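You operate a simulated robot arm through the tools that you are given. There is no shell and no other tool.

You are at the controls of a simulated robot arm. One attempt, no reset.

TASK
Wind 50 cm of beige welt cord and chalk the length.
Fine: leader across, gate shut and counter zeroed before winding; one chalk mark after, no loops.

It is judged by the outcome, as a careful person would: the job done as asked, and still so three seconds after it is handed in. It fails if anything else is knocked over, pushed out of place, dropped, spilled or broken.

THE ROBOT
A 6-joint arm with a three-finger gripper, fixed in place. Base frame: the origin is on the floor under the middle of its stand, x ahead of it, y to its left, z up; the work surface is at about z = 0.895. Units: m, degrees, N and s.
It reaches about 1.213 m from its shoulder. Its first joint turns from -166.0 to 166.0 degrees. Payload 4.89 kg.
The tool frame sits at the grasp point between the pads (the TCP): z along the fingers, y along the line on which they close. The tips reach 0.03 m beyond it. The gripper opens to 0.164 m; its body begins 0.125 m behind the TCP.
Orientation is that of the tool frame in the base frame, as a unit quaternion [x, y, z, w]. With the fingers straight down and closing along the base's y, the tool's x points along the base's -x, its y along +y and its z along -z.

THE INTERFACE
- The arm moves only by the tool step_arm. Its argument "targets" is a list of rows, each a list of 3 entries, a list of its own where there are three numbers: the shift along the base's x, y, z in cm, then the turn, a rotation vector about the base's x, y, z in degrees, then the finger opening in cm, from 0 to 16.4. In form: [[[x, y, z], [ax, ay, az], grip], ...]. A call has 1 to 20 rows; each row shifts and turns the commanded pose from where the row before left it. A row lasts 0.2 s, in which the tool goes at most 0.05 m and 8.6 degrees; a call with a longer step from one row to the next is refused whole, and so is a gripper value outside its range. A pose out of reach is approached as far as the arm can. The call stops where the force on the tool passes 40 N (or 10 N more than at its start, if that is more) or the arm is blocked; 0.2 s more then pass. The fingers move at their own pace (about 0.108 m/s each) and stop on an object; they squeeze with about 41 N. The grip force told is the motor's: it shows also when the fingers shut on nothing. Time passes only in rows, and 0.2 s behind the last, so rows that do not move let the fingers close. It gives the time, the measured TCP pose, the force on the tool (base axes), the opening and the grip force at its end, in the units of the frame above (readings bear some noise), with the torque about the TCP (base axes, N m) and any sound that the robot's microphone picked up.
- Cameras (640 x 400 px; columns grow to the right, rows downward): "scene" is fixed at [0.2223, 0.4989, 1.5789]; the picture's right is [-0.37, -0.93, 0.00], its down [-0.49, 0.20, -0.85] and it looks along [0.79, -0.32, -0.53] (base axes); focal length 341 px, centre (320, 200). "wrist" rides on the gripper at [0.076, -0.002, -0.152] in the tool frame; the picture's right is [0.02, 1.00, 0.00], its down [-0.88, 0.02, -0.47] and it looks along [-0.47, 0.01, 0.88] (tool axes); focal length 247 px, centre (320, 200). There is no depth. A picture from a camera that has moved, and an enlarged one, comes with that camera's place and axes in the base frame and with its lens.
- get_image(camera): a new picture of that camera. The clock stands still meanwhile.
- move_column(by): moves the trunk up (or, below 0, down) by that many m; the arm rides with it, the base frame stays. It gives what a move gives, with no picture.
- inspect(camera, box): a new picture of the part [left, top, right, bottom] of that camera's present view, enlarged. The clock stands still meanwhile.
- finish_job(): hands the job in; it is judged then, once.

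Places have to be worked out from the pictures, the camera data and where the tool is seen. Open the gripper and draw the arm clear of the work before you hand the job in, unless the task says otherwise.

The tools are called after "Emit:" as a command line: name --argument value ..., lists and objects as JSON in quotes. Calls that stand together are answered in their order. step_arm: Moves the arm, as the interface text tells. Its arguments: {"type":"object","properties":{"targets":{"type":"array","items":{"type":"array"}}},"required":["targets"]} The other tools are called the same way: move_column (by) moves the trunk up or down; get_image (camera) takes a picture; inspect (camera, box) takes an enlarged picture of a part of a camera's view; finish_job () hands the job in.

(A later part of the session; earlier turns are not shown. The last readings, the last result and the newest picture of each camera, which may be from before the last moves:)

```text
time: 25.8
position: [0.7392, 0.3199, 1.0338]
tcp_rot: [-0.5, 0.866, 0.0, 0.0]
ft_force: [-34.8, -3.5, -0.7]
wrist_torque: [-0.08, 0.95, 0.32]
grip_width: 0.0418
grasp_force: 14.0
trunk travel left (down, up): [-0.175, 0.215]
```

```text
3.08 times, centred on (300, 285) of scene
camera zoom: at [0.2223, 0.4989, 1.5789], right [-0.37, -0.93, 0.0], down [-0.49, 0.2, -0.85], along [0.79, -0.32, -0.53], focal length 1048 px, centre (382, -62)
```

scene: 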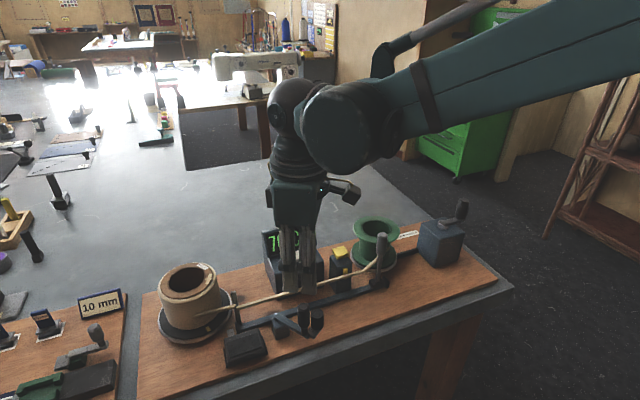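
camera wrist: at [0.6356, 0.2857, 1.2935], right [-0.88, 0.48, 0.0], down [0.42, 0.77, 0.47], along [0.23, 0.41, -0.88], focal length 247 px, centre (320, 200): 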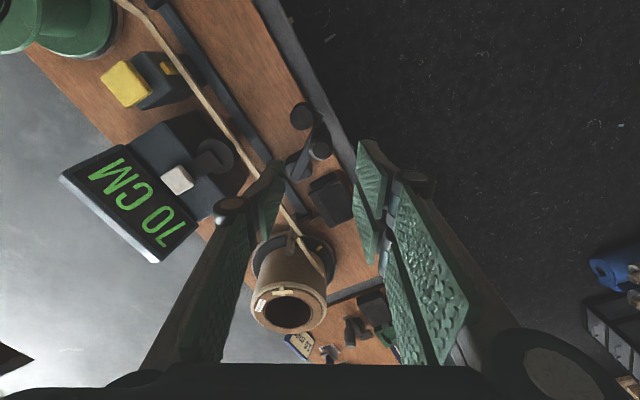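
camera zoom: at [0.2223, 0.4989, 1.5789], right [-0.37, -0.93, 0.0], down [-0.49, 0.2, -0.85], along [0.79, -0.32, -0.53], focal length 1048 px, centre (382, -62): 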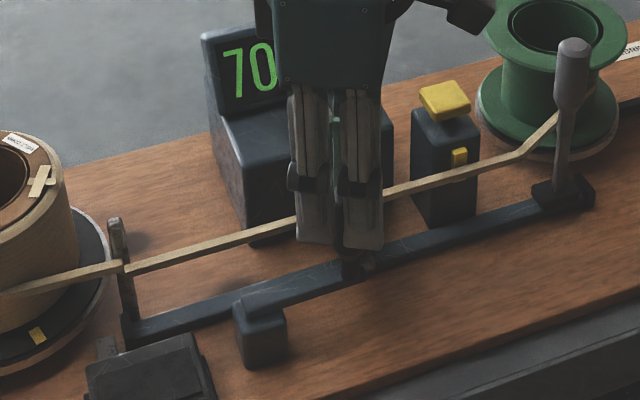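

A 35 N stop shows the gate is against its closed limit, with the roller on the cord at the wheel. I open the fingers, lift and look at the result.

Emit:
step_arm --targets '[[[-0.3, 0, 0], [0, 0, 0], 4.6], [[-0.2, 0, 0], [0, 0, 0], 5.5], [[0, 0, 0], [0, 0, 0], 5.5], [[0, 0, 3], [0, 0, 0], 5.5], [[0, 0, 4], [0, 0, 0], 5.5], [[0, 0, 4], [0, 0, 0], 5.5], [[-2, 0, 4], [0, 0, 0], 5.5], [[0, 0, 0], [0, 0, 0], 5.5]]'

Emit:
inspect --camera "scene" --box '[200, 210, 400, 350]'

Emit:
get_image --camera "wrist"

```text
time: 27.6
position: [0.7147, 0.3193, 1.1864]
tcp_rot: [-0.5, 0.866, -0.001, 0.0]
ft_force: [-0.9, -0.6, 0.7]
wrist_torque: [0.07, -0.06, -0.03]
grip_width: 0.055
grasp_force: 0.1
trunk travel left (down, up): [-0.175, 0.215]
```

```text
2.86 times, centred on (300, 280) of scene
camera zoom: at [0.2223, 0.4989, 1.5789], right [-0.37, -0.93, 0.0], down [-0.49, 0.2, -0.85], along [0.79, -0.32, -0.53], focal length 973 px, centre (377, -29)
```

zoom: 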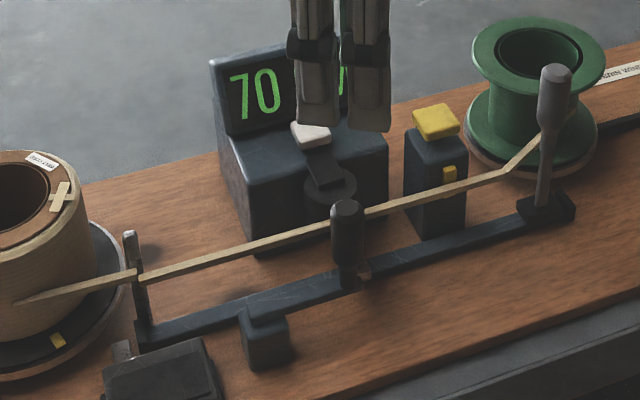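

```text
taken
camera wrist: at [0.6775, 0.2529, 1.3403], right [-0.88, 0.48, 0.0], down [0.42, 0.77, 0.47], along [0.23, 0.41, -0.88], focal length 247 px, centre (320, 200)
```

wrist: 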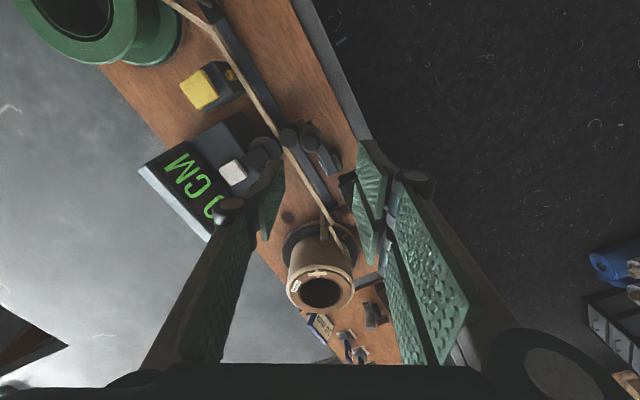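

The gate knob now stands in front of the wheel. I zoom the wrist view to confirm the roller is pressing the cord to the wheel.

Emit:
inspect --camera "wrist" --box '[210, 90, 350, 200]'

Emit:
inspect --camera "scene" --box '[265, 245, 345, 315]'

```text
3.64 times, centred on (280, 145) of wrist
camera zoom: at [0.6775, 0.2529, 1.3403], right [-0.88, 0.48, 0.0], down [0.42, 0.77, 0.47], along [0.23, 0.41, -0.88], focal length 898 px, centre (466, 400)
```

zoom: 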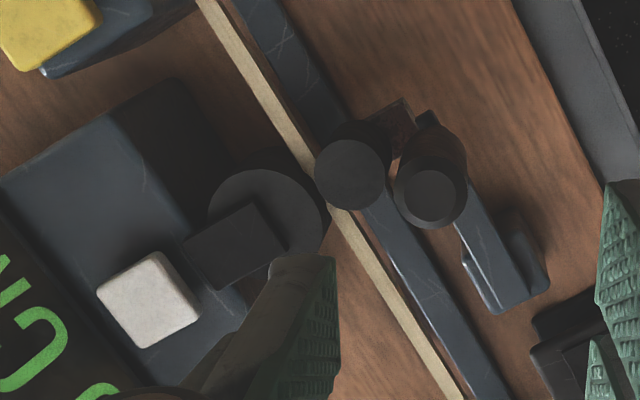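

```text
5.71 times, centred on (305, 280) of scene
camera zoom: at [0.2223, 0.4989, 1.5789], right [-0.37, -0.93, 0.0], down [-0.49, 0.2, -0.85], along [0.79, -0.32, -0.53], focal length 1947 px, centre (406, -257)
```

zoom: 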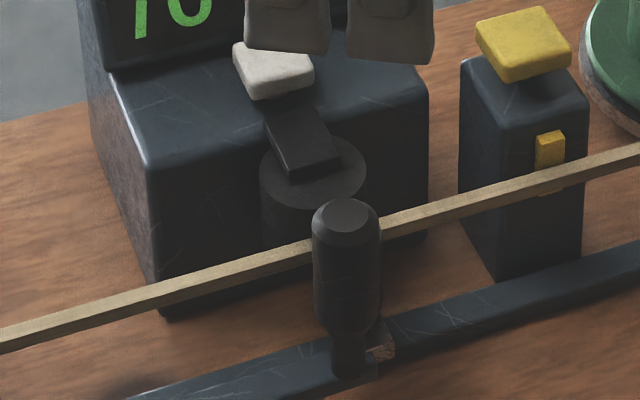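

The roller is pinching the cord onto the counter wheel: gate shut. For zeroing I place the button at (0.85, 0.308, 1.011); I turn the hand back and set a 9 cm opening so only the single −y finger comes over the button.

Emit:
step_arm --targets '[[[1.65, 0.52, 0], [0, 0, -7.5], 9], [[1.65, 0.52, 0], [0, 0, -7.5], 9], [[1.65, 0.52, 0], [0, 0, -7.5], 9], [[1.65, 0.52, 0], [0, 0, -7.5], 9], [[1.65, 0.52, 0], [0, 0, -7.5], 9], [[1.65, 0.52, 0], [0, 0, -7.5], 9], [[1.65, 0.52, 0], [0, 0, -7.5], 9], [[1.65, 0.52, 0], [0, 0, -7.5], 9], [[0, 0, -3], [0, 0, 0], 9], [[0, 0, -2.6], [0, 0, 0], 9], [[0, 0, 0], [0, 0, 0], 9]]'

Emit:
get_image --camera "wrist"

Emit:
inspect --camera "scene" --box '[220, 170, 380, 300]'

```text
time: 30.0
position: [0.8462, 0.3606, 1.1294]
tcp_rot: [0.001, 1.0, 0.0, 0.0]
ft_force: [0.3, -0.7, -0.2]
wrist_torque: [-0.04, 0.06, 0.02]
grip_width: 0.0899
grasp_force: 0.0
trunk travel left (down, up): [-0.175, 0.215]
```

```text
taken
camera wrist: at [0.7706, 0.3587, 1.2826], right [-0.02, 1.0, 0.0], down [0.88, 0.02, 0.47], along [0.47, 0.01, -0.88], focal length 247 px, centre (320, 200)
```

wrist: 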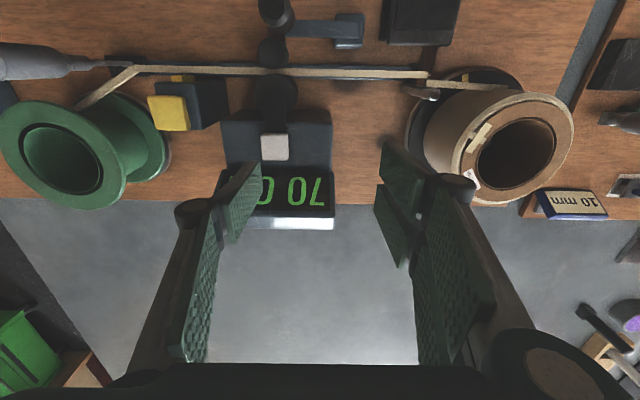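

```text
3.08 times, centred on (300, 235) of scene
camera zoom: at [0.2223, 0.4989, 1.5789], right [-0.37, -0.93, 0.0], down [-0.49, 0.2, -0.85], along [0.79, -0.32, -0.53], focal length 1048 px, centre (382, 92)
```

zoom: 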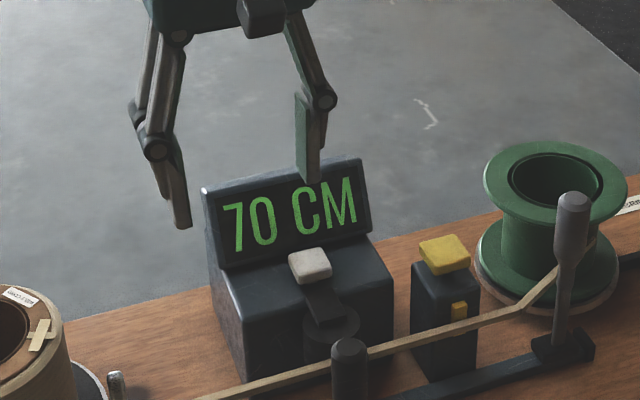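

The single finger is over the button (0.849, 0.309). I lower to just above it (tip ≈1.02), then press in small steps.

Emit:
step_arm --targets '[[[0, 0.1, -3], [0, 0, 0], 9], [[0, 0, -3], [0, 0, 0], 9], [[0, 0, -1.7], [0, 0, 0], 9], [[0, 0, 0], [0, 0, 0], 9]]'

Emit:
inspect --camera "scene" --box '[240, 200, 360, 300]'

Emit:
inspect --camera "wrist" --box '[180, 80, 360, 220]'

```text
time: 31.0
position: [0.8456, 0.3618, 1.0509]
tcp_rot: [0.0, 1.0, 0.0, 0.0]
ft_force: [-0.3, 0.2, -0.3]
wrist_torque: [-0.03, 0.03, -0.01]
grip_width: 0.0903
grasp_force: 0.1
trunk travel left (down, up): [-0.175, 0.215]
```

```text
4.00 times, centred on (300, 250) of scene
camera zoom: at [0.2223, 0.4989, 1.5789], right [-0.37, -0.93, 0.0], down [-0.49, 0.2, -0.85], along [0.79, -0.32, -0.53], focal length 1363 px, centre (400, 0)
```

zoom: 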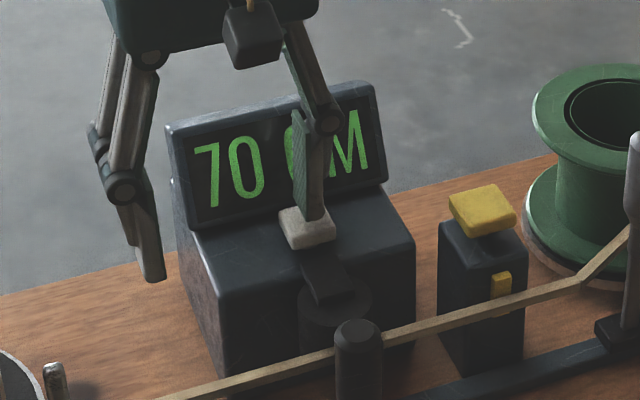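

```text
2.86 times, centred on (270, 150) of wrist
camera zoom: at [0.7707, 0.359, 1.2051], right [-0.02, 1.0, 0.0], down [0.88, 0.02, 0.47], along [0.47, 0.01, -0.88], focal length 706 px, centre (463, 343)
```

zoom: 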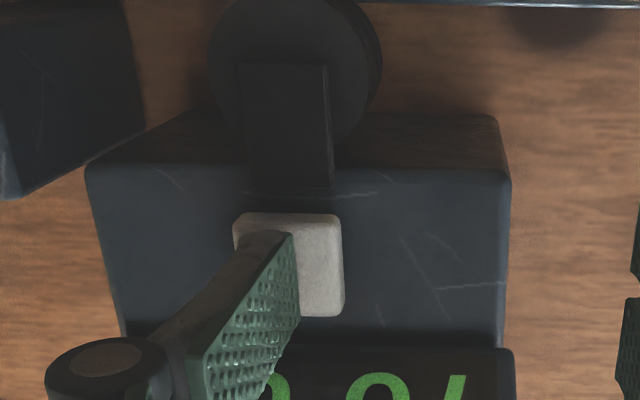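

The finger sits over the −y half of the button; I shift 0.5 cm to centre it and press down in 2–3 mm steps.

Emit:
step_arm --targets '[[[0, 0.5, 0], [0, 0, 0], 9], [[0, 0, -0.4], [0, 0, 0], 9], [[0, 0, -0.3], [0, 0, 0], 9], [[0, 0, -0.3], [0, 0, 0], 9], [[0, 0, -0.2], [0, 0, 0], 9], [[0, 0, -0.2], [0, 0, 0], 9]]'

Emit:
inspect --camera "scene" --box '[240, 200, 360, 300]'

```text
time: 32.4
position: [0.8459, 0.3686, 1.0371]
tcp_rot: [0.0, 1.0, 0.0, 0.0]
ft_force: [-1.1, -0.2, 0.9]
wrist_torque: [-0.08, -0.04, 0.04]
grip_width: 0.0902
grasp_force: 0.1
trunk travel left (down, up): [-0.175, 0.215]
```

```text
4.00 times, centred on (300, 250) of scene
camera zoom: at [0.2223, 0.4989, 1.5789], right [-0.37, -0.93, 0.0], down [-0.49, 0.2, -0.85], along [0.79, -0.32, -0.53], focal length 1363 px, centre (400, 0)
```

zoom: 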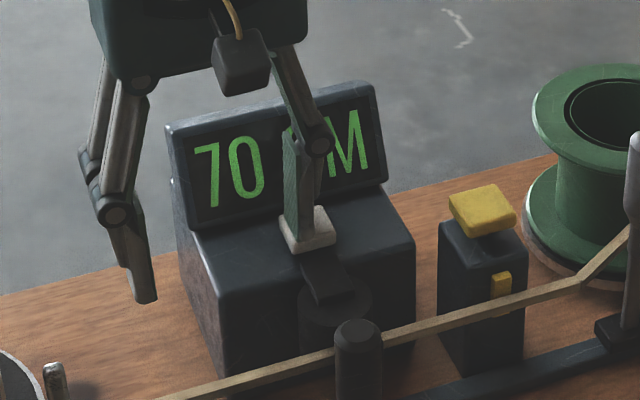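

No contact yet at tip z≈1.007. I continue down in 2 mm steps.

Emit:
step_arm --targets '[[[0, 0, -0.2], [0, 0, 0], 9], [[0, 0, -0.2], [0, 0, 0], 9], [[0, 0, -0.2], [0, 0, 0], 9], [[0, 0, 0], [0, 0, 0], 9]]'

Emit:
inspect --camera "scene" --box '[240, 200, 360, 300]'

```text
time: 33.4
position: [0.8469, 0.3666, 1.0314]
tcp_rot: [0.001, 1.0, -0.001, 0.0]
ft_force: [1.6, -1.7, 9.0]
wrist_torque: [-0.41, -0.06, 0.09]
grip_width: 0.0917
grasp_force: 2.1
trunk travel left (down, up): [-0.175, 0.215]
heard: click
```

```text
4.00 times, centred on (300, 250) of scene
camera zoom: at [0.2223, 0.4989, 1.5789], right [-0.37, -0.93, 0.0], down [-0.49, 0.2, -0.85], along [0.79, -0.32, -0.53], focal length 1363 px, centre (400, 0)
```

zoom: 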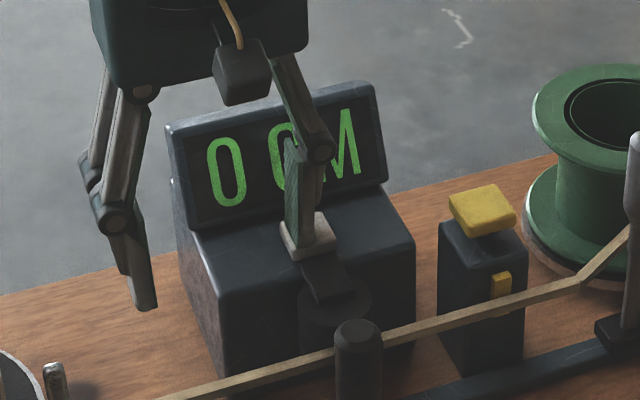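

A click was heard and the display reads 0 CM. I lift off and travel high toward the crank for a close look.

Emit:
step_arm --targets '[[[0, 0, 2], [0, 0, 0], 9], [[0, 0, 4], [0, 0, 0], 9], [[0, 0, 4.5], [0, 0, 0], 9], [[0, 0, 4.5], [0, 0, 0], 9], [[-0.8, -3.8, 0.3], [0, 0, 0], 9], [[-0.8, -3.8, 0.3], [0, 0, 0], 9], [[-0.8, -3.8, 0.3], [0, 0, 0], 9], [[-0.8, -3.8, 0.3], [0, 0, 0], 9], [[-0.8, -3.8, 0.3], [0, 0, 0], 9], [[-0.8, -3.8, 0.3], [0, 0, 0], 9], [[-0.8, -3.8, 0.3], [0, 0, 0], 9], [[-0.8, -3.8, 0.3], [0, 0, 0], 9], [[-0.8, -3.8, 0.3], [0, 0, 0], 9], [[-0.8, -3.8, 0.3], [0, 0, 0], 9], [[-0.8, -3.8, 0.3], [0, 0, 0], 9], [[-0.8, -3.8, 0.3], [0, 0, 0], 9], [[-0.8, -3.8, 0.3], [0, 0, 0], 9], [[0, 0, 0], [0, 0, 0], 9]]'

Emit:
get_image --camera "wrist"

Emit:
get_image --camera "scene"

```text
time: 37.2
position: [0.742, -0.1274, 1.2202]
tcp_rot: [0.001, 1.0, -0.001, 0.001]
ft_force: [-0.6, -0.1, -0.7]
wrist_torque: [0.05, 0.0, 0.02]
grip_width: 0.0899
grasp_force: 0.1
trunk travel left (down, up): [-0.175, 0.215]
```

```text
taken
camera wrist: at [0.665, -0.1296, 1.3742], right [-0.02, 1.0, 0.0], down [0.88, 0.02, 0.47], along [0.47, 0.01, -0.88], focal length 247 px, centre (320, 200)
```

wrist: 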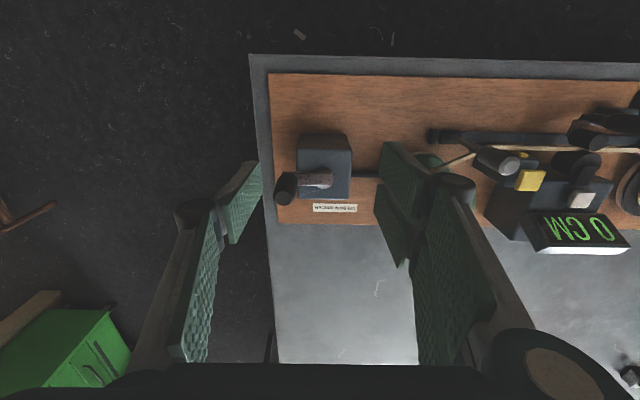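

```text
taken
```

scene: 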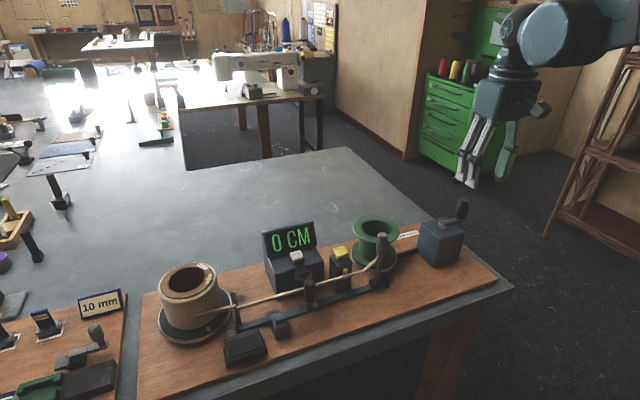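

Display reads "0 CM", gate and leader still set. I zoom in on the crank from both cameras to get its hub and handle precisely.

Emit:
inspect --camera "wrist" --box '[260, 120, 380, 230]'

Emit:
inspect --camera "scene" --box '[400, 180, 500, 280]'

Emit:
inspect --camera "scene" --box '[320, 200, 420, 290]'

```text
3.64 times, centred on (320, 175) of wrist
camera zoom: at [0.665, -0.1296, 1.3742], right [-0.02, 1.0, 0.0], down [0.88, 0.02, 0.47], along [0.47, 0.01, -0.88], focal length 898 px, centre (320, 291)
```

zoom: 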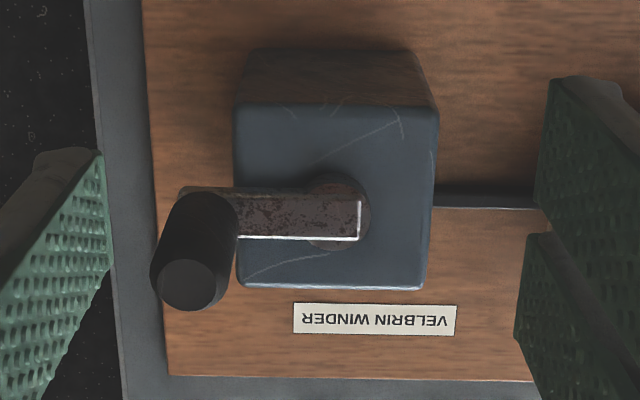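

```text
4.00 times, centred on (450, 230) of scene
camera zoom: at [0.2223, 0.4989, 1.5789], right [-0.37, -0.93, 0.0], down [-0.49, 0.2, -0.85], along [0.79, -0.32, -0.53], focal length 1363 px, centre (-200, 80)
```

zoom: 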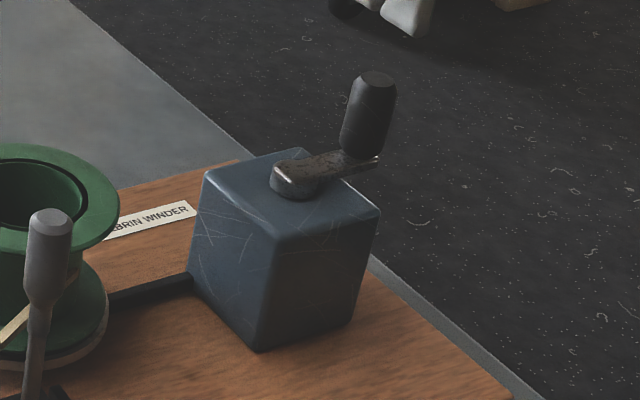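

```text
4.44 times, centred on (370, 245) of scene
camera zoom: at [0.2223, 0.4989, 1.5789], right [-0.37, -0.93, 0.0], down [-0.49, 0.2, -0.85], along [0.79, -0.32, -0.53], focal length 1514 px, centre (98, 0)
```

zoom: 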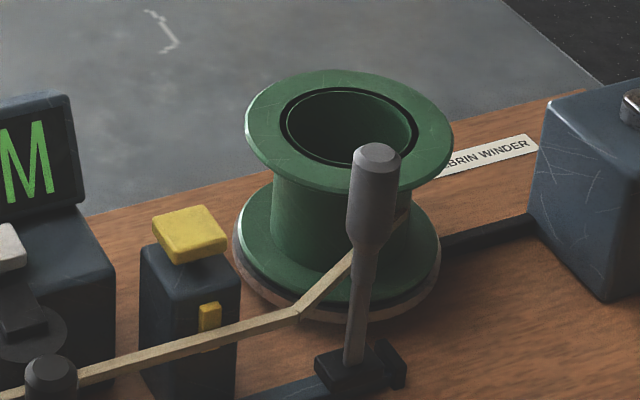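

Refined: crank hub ≈ (0.821, -0.120, top 1.01), handle axis ≈ (0.823, -0.176) with top ≈ 1.075, so radius ≈ 5.6 cm; the cord meets the drum's front, so winding in means counter-clockwise from above. I move above the handle and check alignment.

Emit:
step_arm --targets '[[[2.7, -1.6, 0], [0, 0, 0], 6], [[2.7, -1.6, 0], [0, 0, 0], 6], [[2.7, -1.6, -1], [0, 0, 0], 6], [[0, 0, -4], [0, 0, 0], 6], [[0, 0, -4], [0, 0, 0], 6], [[0, 0, 0], [0, 0, 0], 6]]'

Emit:
get_image --camera "wrist"

Emit:
inspect --camera "scene" --box '[390, 140, 520, 270]'

```text
time: 38.6
position: [0.8209, -0.1745, 1.1305]
tcp_rot: [0.0, 1.0, 0.0, 0.0]
ft_force: [-0.2, -0.2, -0.4]
wrist_torque: [-0.03, 0.01, 0.02]
grip_width: 0.0602
grasp_force: 0.1
trunk travel left (down, up): [-0.175, 0.215]
```

```text
taken
camera wrist: at [0.7444, -0.176, 1.2843], right [-0.02, 1.0, 0.0], down [0.88, 0.02, 0.47], along [0.47, 0.01, -0.88], focal length 247 px, centre (320, 200)
```

wrist: 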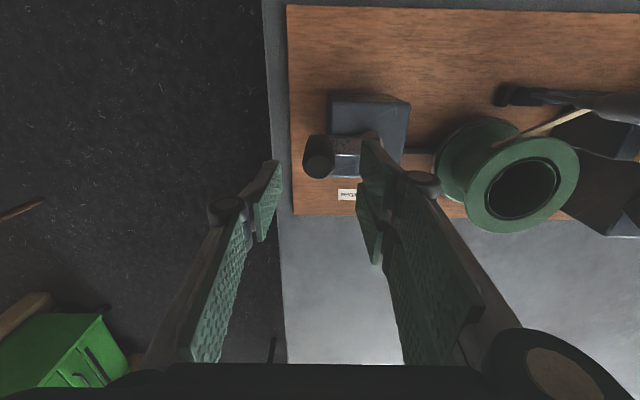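

```text
3.08 times, centred on (455, 205) of scene
camera zoom: at [0.2223, 0.4989, 1.5789], right [-0.37, -0.93, 0.0], down [-0.49, 0.2, -0.85], along [0.79, -0.32, -0.53], focal length 1048 px, centre (-95, 185)
```

zoom: 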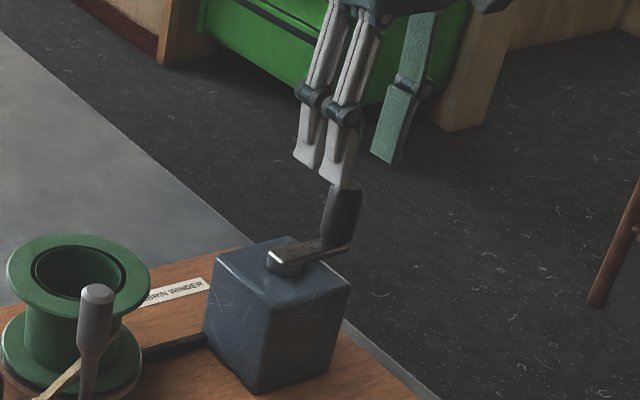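

The handle is centred (0.820, -0.176). I lower to z≈1.062 and close on it gently, first to a 2.6 cm command then to a light squeeze.

Emit:
step_arm --targets '[[[0, -0.1, -3], [0, 0, 0], 6], [[0, 0, -2.5], [0, 0, 0], 6], [[0, 0, -1.3], [0, 0, 0], 6], [[0, 0, 0], [0, 0, 0], 4], [[0, 0, 0], [0, 0, 0], 2.8], [[0, 0, 0], [0, 0, 0], 2.2], [[0, 0, 0], [0, 0, 0], 2.2]]'

Emit:
inspect --camera "wrist" --box '[230, 80, 410, 240]'

Emit:
inspect --camera "scene" --box '[390, 140, 520, 270]'

```text
time: 40.2
position: [0.8222, -0.1763, 1.0637]
tcp_rot: [0.0, 1.0, 0.0, 0.0]
ft_force: [-0.3, 5.0, -3.9]
wrist_torque: [0.14, -0.09, -0.02]
grip_width: 0.0286
grasp_force: 45.5
trunk travel left (down, up): [-0.175, 0.215]
```

```text
2.50 times, centred on (320, 160) of wrist
camera zoom: at [0.7464, -0.1772, 1.217], right [-0.02, 1.0, 0.0], down [0.88, 0.02, 0.47], along [0.47, 0.01, -0.88], focal length 617 px, centre (320, 300)
```

zoom: 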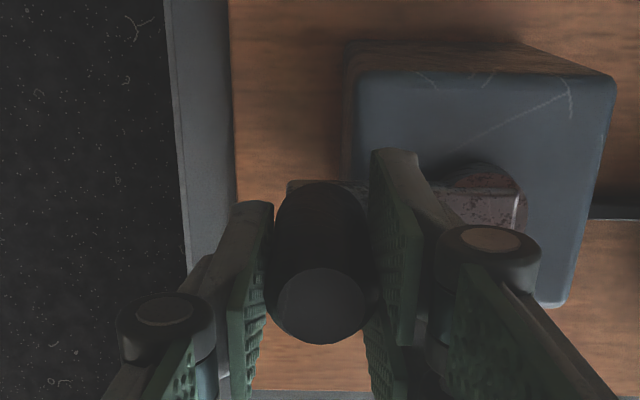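

```text
3.08 times, centred on (455, 205) of scene
camera zoom: at [0.2223, 0.4989, 1.5789], right [-0.37, -0.93, 0.0], down [-0.49, 0.2, -0.85], along [0.79, -0.32, -0.53], focal length 1048 px, centre (-95, 185)
```

zoom: 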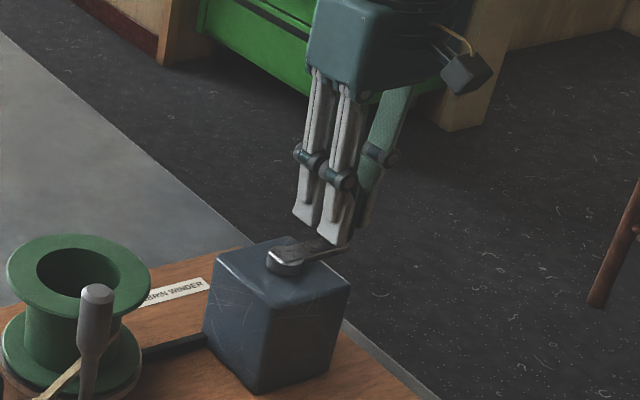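

Gripped: the crank handle measures 2.86 cm. I test a small 15° counter-clockwise turn about the hub and watch forces, the cord and the counter.

Emit:
step_arm --targets '[[[0.49, 0.04, 0], [0, 0, 0], 2.5], [[0.49, 0.08, 0], [0, 0, 0], 2.5], [[0.48, 0.12, 0], [0, 0, 0], 2.5], [[0, 0, 0], [0, 0, 0], 2.5]]'

Emit:
inspect --camera "scene" --box '[220, 190, 400, 320]'

Emit:
inspect --camera "scene" --box '[350, 140, 520, 270]'

```text
time: 41.2
position: [0.8377, -0.1733, 1.0633]
tcp_rot: [0.0, 1.0, 0.001, 0.0]
ft_force: [0.0, -0.6, 13.5]
wrist_torque: [-0.08, 0.47, 0.03]
grip_width: 0.0286
grasp_force: 44.9
trunk travel left (down, up): [-0.175, 0.215]
```

```text
3.08 times, centred on (310, 255) of scene
camera zoom: at [0.2223, 0.4989, 1.5789], right [-0.37, -0.93, 0.0], down [-0.49, 0.2, -0.85], along [0.79, -0.32, -0.53], focal length 1048 px, centre (351, 31)
```

zoom: 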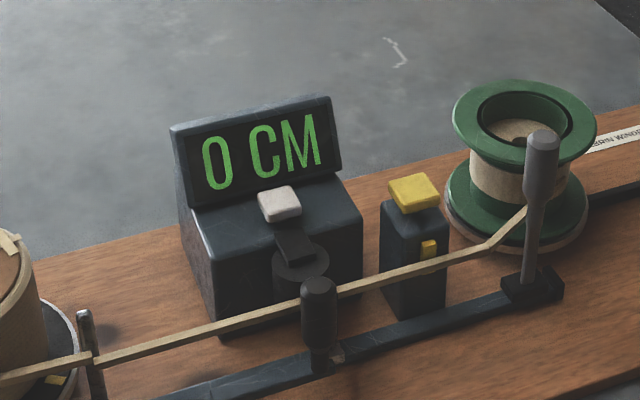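

```text
3.08 times, centred on (435, 205) of scene
camera zoom: at [0.2223, 0.4989, 1.5789], right [-0.37, -0.93, 0.0], down [-0.49, 0.2, -0.85], along [0.79, -0.32, -0.53], focal length 1048 px, centre (-34, 185)
```

zoom: 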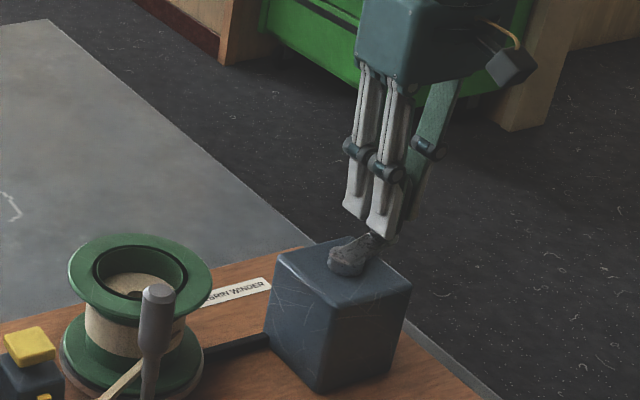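

The cord has begun to wrap on the green drum and forces are small (13 N vertical), so counter-clockwise is the winding direction. I continue the arc in 12° steps up to about −1° and check the counter.

Emit:
step_arm --targets '[[[1.092, 0.455, 0.05], [0, 0, 0], 2.5], [[0.974, 0.672, 0.05], [0, 0, 0], 2.5], [[0.813, 0.859, 0], [0, 0, 0], 2.5], [[0.617, 1.01, 0], [0, 0, 0], 2.5], [[0.393, 1.116, 0], [0, 0, 0], 2.5], [[0.152, 1.174, 0], [0, 0, 0], 2.5], [[0, 0, 0], [0, 0, 0], 2.5]]'

Emit:
inspect --camera "scene" --box '[220, 190, 400, 320]'

Emit:
inspect --camera "scene" --box '[350, 140, 520, 270]'

```text
time: 42.8
position: [0.8774, -0.1211, 1.0625]
tcp_rot: [0.0, 1.0, -0.001, -0.001]
ft_force: [-20.1, 0.6, -1.2]
wrist_torque: [-0.06, 0.72, 0.0]
grip_width: 0.0287
grasp_force: 45.1
trunk travel left (down, up): [-0.175, 0.215]
```

```text
3.08 times, centred on (310, 255) of scene
camera zoom: at [0.2223, 0.4989, 1.5789], right [-0.37, -0.93, 0.0], down [-0.49, 0.2, -0.85], along [0.79, -0.32, -0.53], focal length 1048 px, centre (351, 31)
```

zoom: 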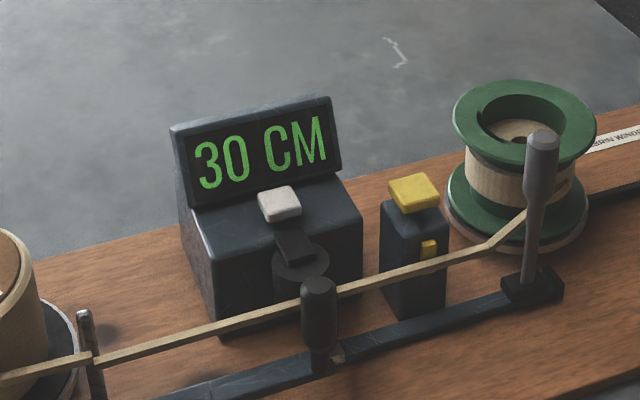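

```text
3.08 times, centred on (435, 205) of scene
camera zoom: at [0.2223, 0.4989, 1.5789], right [-0.37, -0.93, 0.0], down [-0.49, 0.2, -0.85], along [0.79, -0.32, -0.53], focal length 1048 px, centre (-34, 185)
```

zoom: 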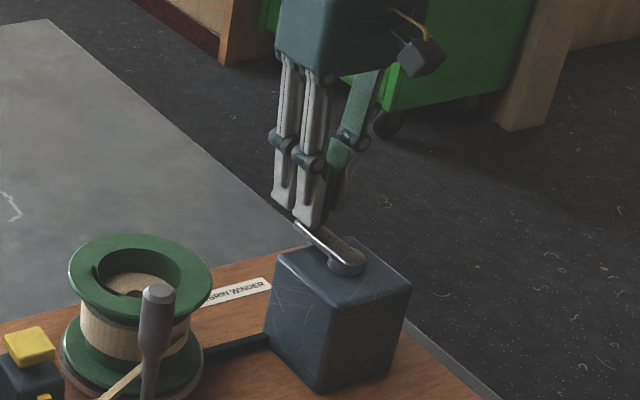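

The counter jumped to 30 CM after about 87° of crank, so the ratio is high and the display steps in tens. I now advance in small ~3° steps, relaxing the 20 N radial load, and read the counter after each.

Emit:
step_arm --targets '[[[-0.15, 0.29, 0], [0, 0, 0], 2.5], [[0, 0, 0], [0, 0, 0], 2.5]]'

Emit:
inspect --camera "scene" --box '[220, 190, 400, 320]'

Emit:
inspect --camera "wrist" --box '[230, 60, 590, 280]'

```text
time: 43.4
position: [0.8764, -0.1186, 1.0632]
tcp_rot: [0.0, 1.0, 0.0, 0.001]
ft_force: [-7.4, -0.3, 9.9]
wrist_torque: [-0.02, 0.43, 0.01]
grip_width: 0.0284
grasp_force: 45.0
trunk travel left (down, up): [-0.175, 0.215]
```

```text
3.08 times, centred on (310, 255) of scene
camera zoom: at [0.2223, 0.4989, 1.5789], right [-0.37, -0.93, 0.0], down [-0.49, 0.2, -0.85], along [0.79, -0.32, -0.53], focal length 1048 px, centre (351, 31)
```

zoom: 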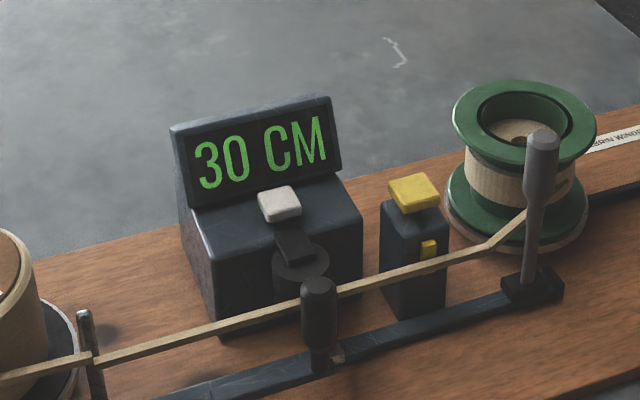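

```text
1.78 times, centred on (410, 170) of wrist
camera zoom: at [0.8004, -0.1199, 1.2165], right [-0.02, 1.0, 0.0], down [0.88, 0.02, 0.47], along [0.47, 0.01, -0.88], focal length 439 px, centre (160, 253)
```

zoom: 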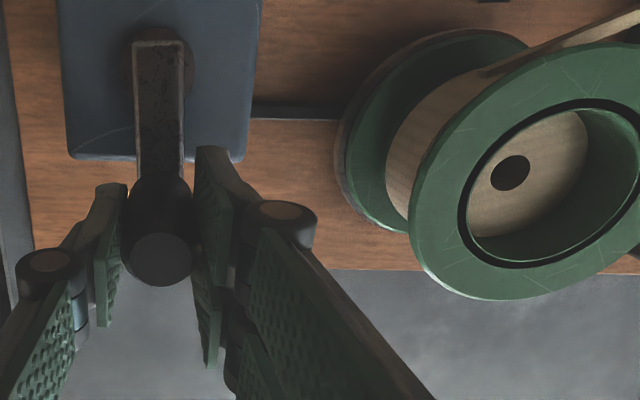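

Radial load is down to 7 N; still 30 CM. I continue with another ~6° and read again.

Emit:
step_arm --targets '[[[-0.05, 0.29, 0], [0, 0, 0], 2.5], [[-0.04, 0.29, 0], [0, 0, 0], 2.5], [[0, 0, 0], [0, 0, 0], 2.5]]'

Emit:
inspect --camera "scene" --box '[250, 205, 340, 270]'

```text
time: 44.2
position: [0.8761, -0.1145, 1.0625]
tcp_rot: [0.001, 1.0, 0.0, 0.0]
ft_force: [-5.3, -2.2, -0.5]
wrist_torque: [0.0, -0.22, 0.0]
grip_width: 0.0285
grasp_force: 44.9
trunk travel left (down, up): [-0.175, 0.215]
```

```text
6.15 times, centred on (295, 238) of scene
camera zoom: at [0.2223, 0.4989, 1.5789], right [-0.37, -0.93, 0.0], down [-0.49, 0.2, -0.85], along [0.79, -0.32, -0.53], focal length 2096 px, centre (474, -31)
```

zoom: 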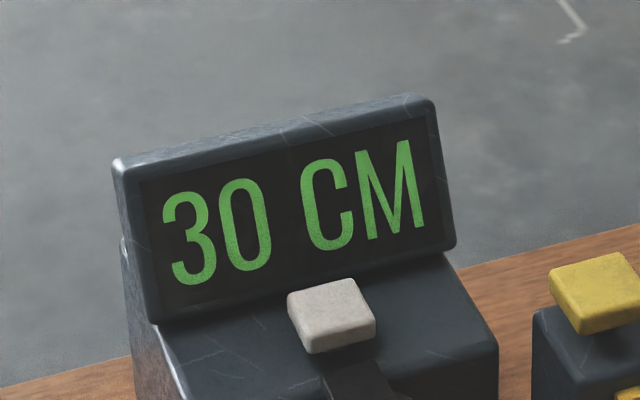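

Still 30 at about +5° (≈94° turned). I keep stepping about 4° at a time.

Emit:
step_arm --targets '[[[-0.04, 0.29, 0], [0, 0, 0], 2.5], [[-0.02, 0.1, 0], [0, 0, 0], 2.5], [[0, 0, 0], [0, 0, 0], 2.5]]'

Emit:
inspect --camera "scene" --box '[250, 205, 340, 270]'

```text
time: 45.0
position: [0.8743, -0.1078, 1.0626]
tcp_rot: [0.0, 1.0, 0.0, 0.0]
ft_force: [3.8, 0.2, 9.0]
wrist_torque: [0.02, -0.03, -0.03]
grip_width: 0.0285
grasp_force: 44.8
trunk travel left (down, up): [-0.175, 0.215]
```

```text
6.15 times, centred on (295, 238) of scene
camera zoom: at [0.2223, 0.4989, 1.5789], right [-0.37, -0.93, 0.0], down [-0.49, 0.2, -0.85], along [0.79, -0.32, -0.53], focal length 2096 px, centre (474, -31)
```

zoom: 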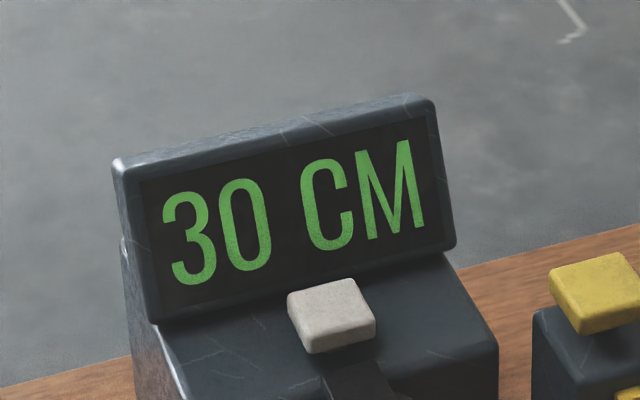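

Now at about +12° (≈100° turned), still 30. I go on about 4° more.

Emit:
step_arm --targets '[[[-0.07, 0.28, 0], [0, 0, 0], 2.5], [[-0.03, 0.1, 0], [0, 0, 0], 2.5], [[0, 0, 0], [0, 0, 0], 2.5]]'

Emit:
inspect --camera "scene" --box '[250, 205, 340, 270]'

```text
time: 45.8
position: [0.8744, -0.1046, 1.0641]
tcp_rot: [0.0, 1.0, 0.0, 0.0]
ft_force: [3.4, 1.4, 7.2]
wrist_torque: [0.0, -0.08, -0.01]
grip_width: 0.0289
grasp_force: 45.3
trunk travel left (down, up): [-0.175, 0.215]
```

```text
6.15 times, centred on (295, 238) of scene
camera zoom: at [0.2223, 0.4989, 1.5789], right [-0.37, -0.93, 0.0], down [-0.49, 0.2, -0.85], along [0.79, -0.32, -0.53], focal length 2096 px, centre (474, -31)
```

zoom: 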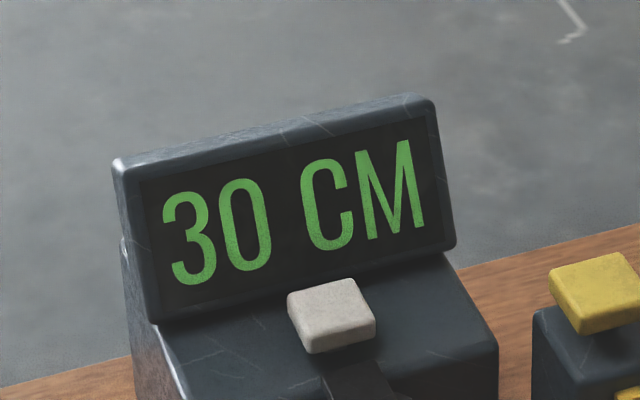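

Still 30 at about +16° (≈104° turned). I continue about 4° again.

Emit:
step_arm --targets '[[[-0.08, 0.28, 0], [0, 0, 0], 2.5], [[-0.04, 0.1, 0], [0, 0, 0], 2.5], [[0, 0, 0], [0, 0, 0], 2.5]]'

Emit:
inspect --camera "scene" --box '[250, 205, 340, 270]'

```text
time: 46.6
position: [0.8726, -0.101, 1.0621]
tcp_rot: [0.0, 1.0, 0.0, -0.001]
ft_force: [-0.5, -0.5, -0.1]
wrist_torque: [0.0, -0.04, 0.0]
grip_width: 0.0286
grasp_force: 44.6
trunk travel left (down, up): [-0.175, 0.215]
```

```text
6.15 times, centred on (295, 238) of scene
camera zoom: at [0.2223, 0.4989, 1.5789], right [-0.37, -0.93, 0.0], down [-0.49, 0.2, -0.85], along [0.79, -0.32, -0.53], focal length 2096 px, centre (474, -31)
```

zoom: 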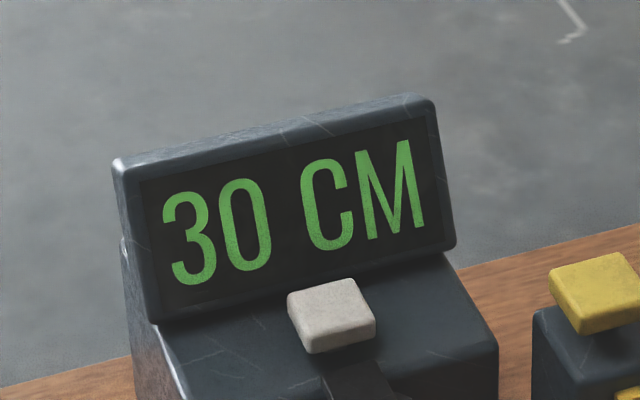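

At about +19° (≈108° turned) it still shows 30. Another ~4°.

Emit:
step_arm --targets '[[[-0.1, 0.27, 0], [0, 0, 0], 2.5], [[-0.04, 0.1, 0], [0, 0, 0], 2.5], [[0, 0, 0], [0, 0, 0], 2.5]]'

Emit:
inspect --camera "scene" --box '[250, 205, 340, 270]'

```text
time: 47.4
position: [0.8711, -0.097, 1.0633]
tcp_rot: [0.0, 1.0, 0.0, 0.0]
ft_force: [-10.6, -5.5, -15.0]
wrist_torque: [-0.16, -0.07, 0.01]
grip_width: 0.0283
grasp_force: 45.0
trunk travel left (down, up): [-0.175, 0.215]
```

```text
6.15 times, centred on (295, 238) of scene
camera zoom: at [0.2223, 0.4989, 1.5789], right [-0.37, -0.93, 0.0], down [-0.49, 0.2, -0.85], along [0.79, -0.32, -0.53], focal length 2096 px, centre (474, -31)
```

zoom: 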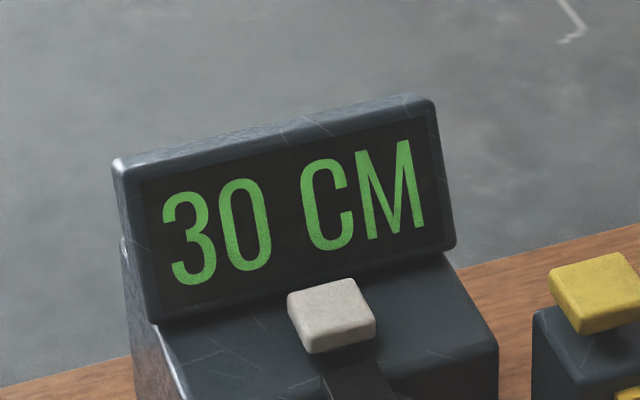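

About +24° (≈112° turned), still 30. I continue along the tangent another ~4°.

Emit:
step_arm --targets '[[[-0.15, 0.26, 0.05], [0, 0, 0], 2.5], [[-0.06, 0.09, 0], [0, 0, 0], 2.5], [[0, 0, 0], [0, 0, 0], 2.5]]'

Emit:
inspect --camera "scene" --box '[250, 205, 340, 270]'

```text
time: 48.2
position: [0.8688, -0.0932, 1.063]
tcp_rot: [0.0, 1.0, 0.0, 0.0]
ft_force: [-8.6, -4.9, -19.3]
wrist_torque: [-0.13, 0.06, -0.01]
grip_width: 0.0285
grasp_force: 45.4
trunk travel left (down, up): [-0.175, 0.215]
```

```text
6.15 times, centred on (295, 238) of scene
camera zoom: at [0.2223, 0.4989, 1.5789], right [-0.37, -0.93, 0.0], down [-0.49, 0.2, -0.85], along [0.79, -0.32, -0.53], focal length 2096 px, centre (474, -31)
```

zoom: 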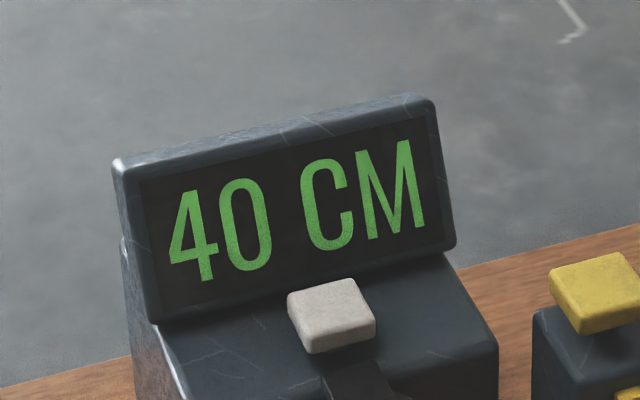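

The counter changed to 40 CM between about 115° and 120° of crank. From that the 50 mark should come no earlier than about 143°, so I go 20° further in 5° steps, then creep.

Emit:
step_arm --targets '[[[-0.257, 0.408, -0.1], [0, 0, 0], 2.5], [[-0.291, 0.384, 0], [0, 0, 0], 2.5], [[-0.324, 0.358, 0], [0, 0, 0], 2.5], [[-0.3, 0.278, 0], [0, 0, 0], 2.5], [[0, 0, 0], [0, 0, 0], 2.5]]'

Emit:
inspect --camera "scene" --box '[250, 205, 340, 270]'

Emit:
get_image --camera "wrist"

```text
time: 49.4
position: [0.8567, -0.0784, 1.0645]
tcp_rot: [0.001, 1.0, 0.0, 0.001]
ft_force: [-5.1, -6.7, 4.6]
wrist_torque: [-0.16, 0.14, 0.01]
grip_width: 0.0287
grasp_force: 45.6
trunk travel left (down, up): [-0.175, 0.215]
```

```text
6.15 times, centred on (295, 238) of scene
camera zoom: at [0.2223, 0.4989, 1.5789], right [-0.37, -0.93, 0.0], down [-0.49, 0.2, -0.85], along [0.79, -0.32, -0.53], focal length 2096 px, centre (474, -31)
```

zoom: 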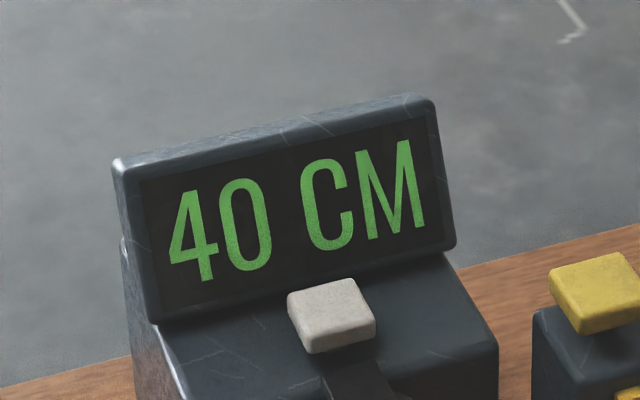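

```text
taken
camera wrist: at [0.7814, -0.0805, 1.2165], right [-0.02, 1.0, 0.0], down [0.88, 0.02, 0.47], along [0.47, 0.01, -0.88], focal length 247 px, centre (320, 200)
```

wrist: 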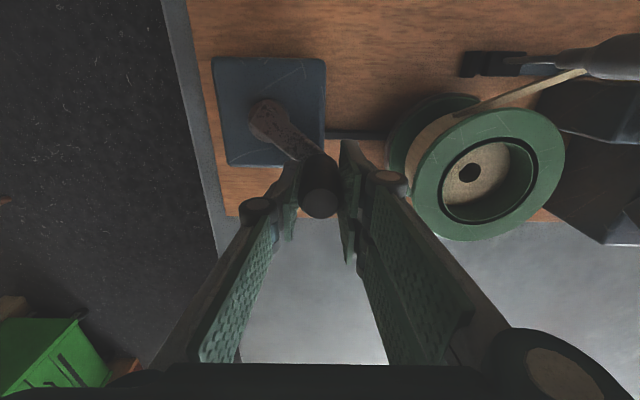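

At about 49.7° (≈140° turned) it still reads 40. Now I creep in 2° steps.

Emit:
step_arm --targets '[[[-0.147, 0.125, 0], [0, 0, 0], 2.5], [[0, 0, 0], [0, 0, 0], 2.5]]'

Emit:
inspect --camera "scene" --box '[250, 205, 340, 270]'

```text
time: 50.0
position: [0.8562, -0.0782, 1.0631]
tcp_rot: [-0.001, 1.0, 0.0, 0.0]
ft_force: [-3.5, -4.9, -7.0]
wrist_torque: [-0.11, -0.32, 0.01]
grip_width: 0.0285
grasp_force: 45.4
trunk travel left (down, up): [-0.175, 0.215]
```

```text
6.15 times, centred on (295, 238) of scene
camera zoom: at [0.2223, 0.4989, 1.5789], right [-0.37, -0.93, 0.0], down [-0.49, 0.2, -0.85], along [0.79, -0.32, -0.53], focal length 2096 px, centre (474, -31)
```

zoom: 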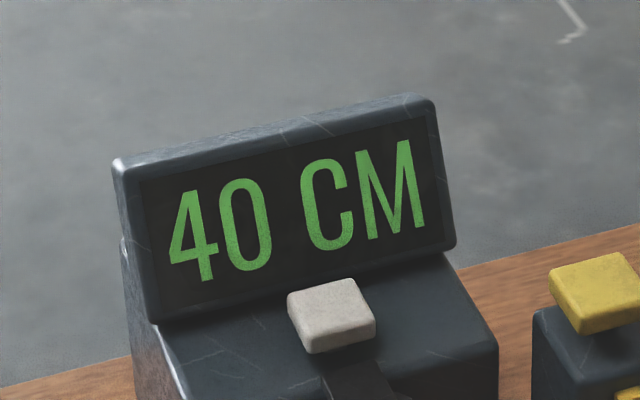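

Still 40. Another 2° step.

Emit:
step_arm --targets '[[[-0.15, 0.122, 0], [0, 0, 0], 2.5], [[0, 0, 0], [0, 0, 0], 2.5]]'

Emit:
inspect --camera "scene" --box '[250, 205, 340, 270]'

```text
time: 50.6
position: [0.8542, -0.0766, 1.0624]
tcp_rot: [0.001, 1.0, 0.0, 0.0]
ft_force: [-3.9, -6.3, 5.9]
wrist_torque: [-0.2, 0.4, 0.01]
grip_width: 0.0283
grasp_force: 45.5
trunk travel left (down, up): [-0.175, 0.215]
```

```text
6.15 times, centred on (295, 238) of scene
camera zoom: at [0.2223, 0.4989, 1.5789], right [-0.37, -0.93, 0.0], down [-0.49, 0.2, -0.85], along [0.79, -0.32, -0.53], focal length 2096 px, centre (474, -31)
```

zoom: 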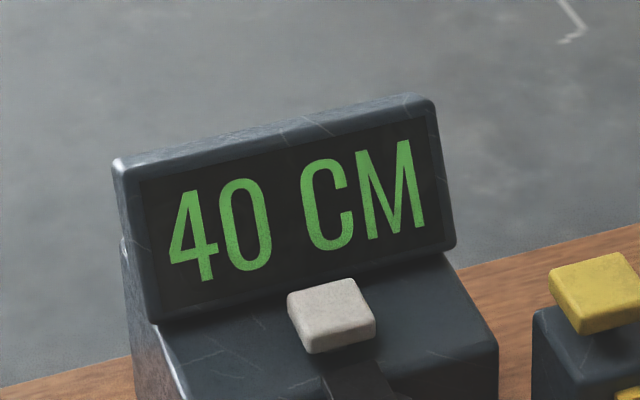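

Still 40 at about 53° (≈143° turned). Another 2° step.

Emit:
step_arm --targets '[[[-0.154, 0.116, 0], [0, 0, 0], 2.5], [[0, 0, 0], [0, 0, 0], 2.5]]'

Emit:
inspect --camera "scene" --box '[250, 205, 340, 270]'

```text
time: 51.2
position: [0.8535, -0.0771, 1.0622]
tcp_rot: [-0.001, 1.0, 0.0, 0.0]
ft_force: [-1.1, -2.7, 12.3]
wrist_torque: [-0.04, 0.12, -0.01]
grip_width: 0.0286
grasp_force: 44.3
trunk travel left (down, up): [-0.175, 0.215]
```

```text
6.15 times, centred on (295, 238) of scene
camera zoom: at [0.2223, 0.4989, 1.5789], right [-0.37, -0.93, 0.0], down [-0.49, 0.2, -0.85], along [0.79, -0.32, -0.53], focal length 2096 px, centre (474, -31)
```

zoom: 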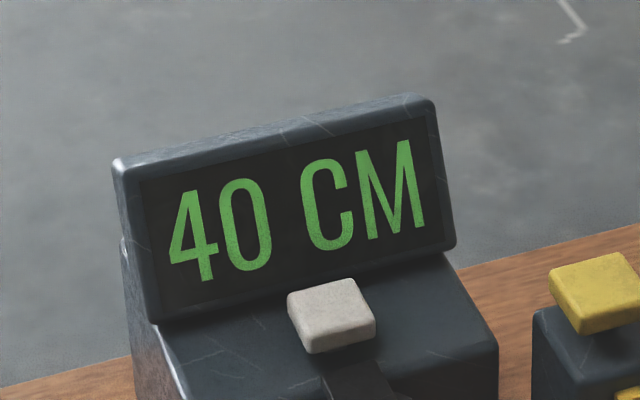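

Still 40 (commanded ≈55°, ≈145° turned). One more 2° step, with a wrist view of the crank arm to check its true angle.

Emit:
step_arm --targets '[[[-0.158, 0.11, 0], [0, 0, 0], 2.5], [[0, 0, 0], [0, 0, 0], 2.5]]'

Emit:
inspect --camera "scene" --box '[250, 205, 340, 270]'

Emit:
inspect --camera "wrist" --box '[190, 40, 390, 230]'

```text
time: 51.8
position: [0.8523, -0.0743, 1.0633]
tcp_rot: [0.0, 1.0, 0.0, 0.0]
ft_force: [0.6, 0.5, 13.9]
wrist_torque: [0.03, -0.15, -0.03]
grip_width: 0.0284
grasp_force: 45.1
trunk travel left (down, up): [-0.175, 0.215]
```

```text
6.15 times, centred on (295, 238) of scene
camera zoom: at [0.2223, 0.4989, 1.5789], right [-0.37, -0.93, 0.0], down [-0.49, 0.2, -0.85], along [0.79, -0.32, -0.53], focal length 2096 px, centre (474, -31)
```

zoom: 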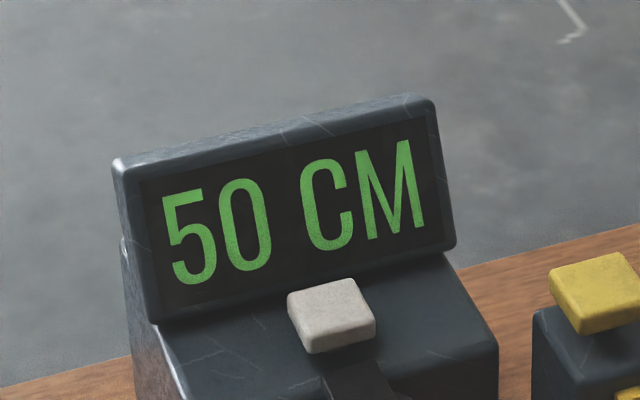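

```text
2.11 times, centred on (290, 135) of wrist
camera zoom: at [0.7749, -0.0759, 1.2165], right [-0.02, 1.0, 0.0], down [0.88, 0.02, 0.47], along [0.47, 0.01, -0.88], focal length 520 px, centre (383, 337)
```

zoom: 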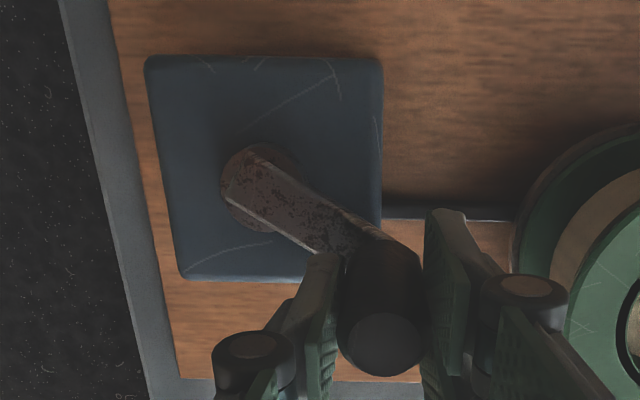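

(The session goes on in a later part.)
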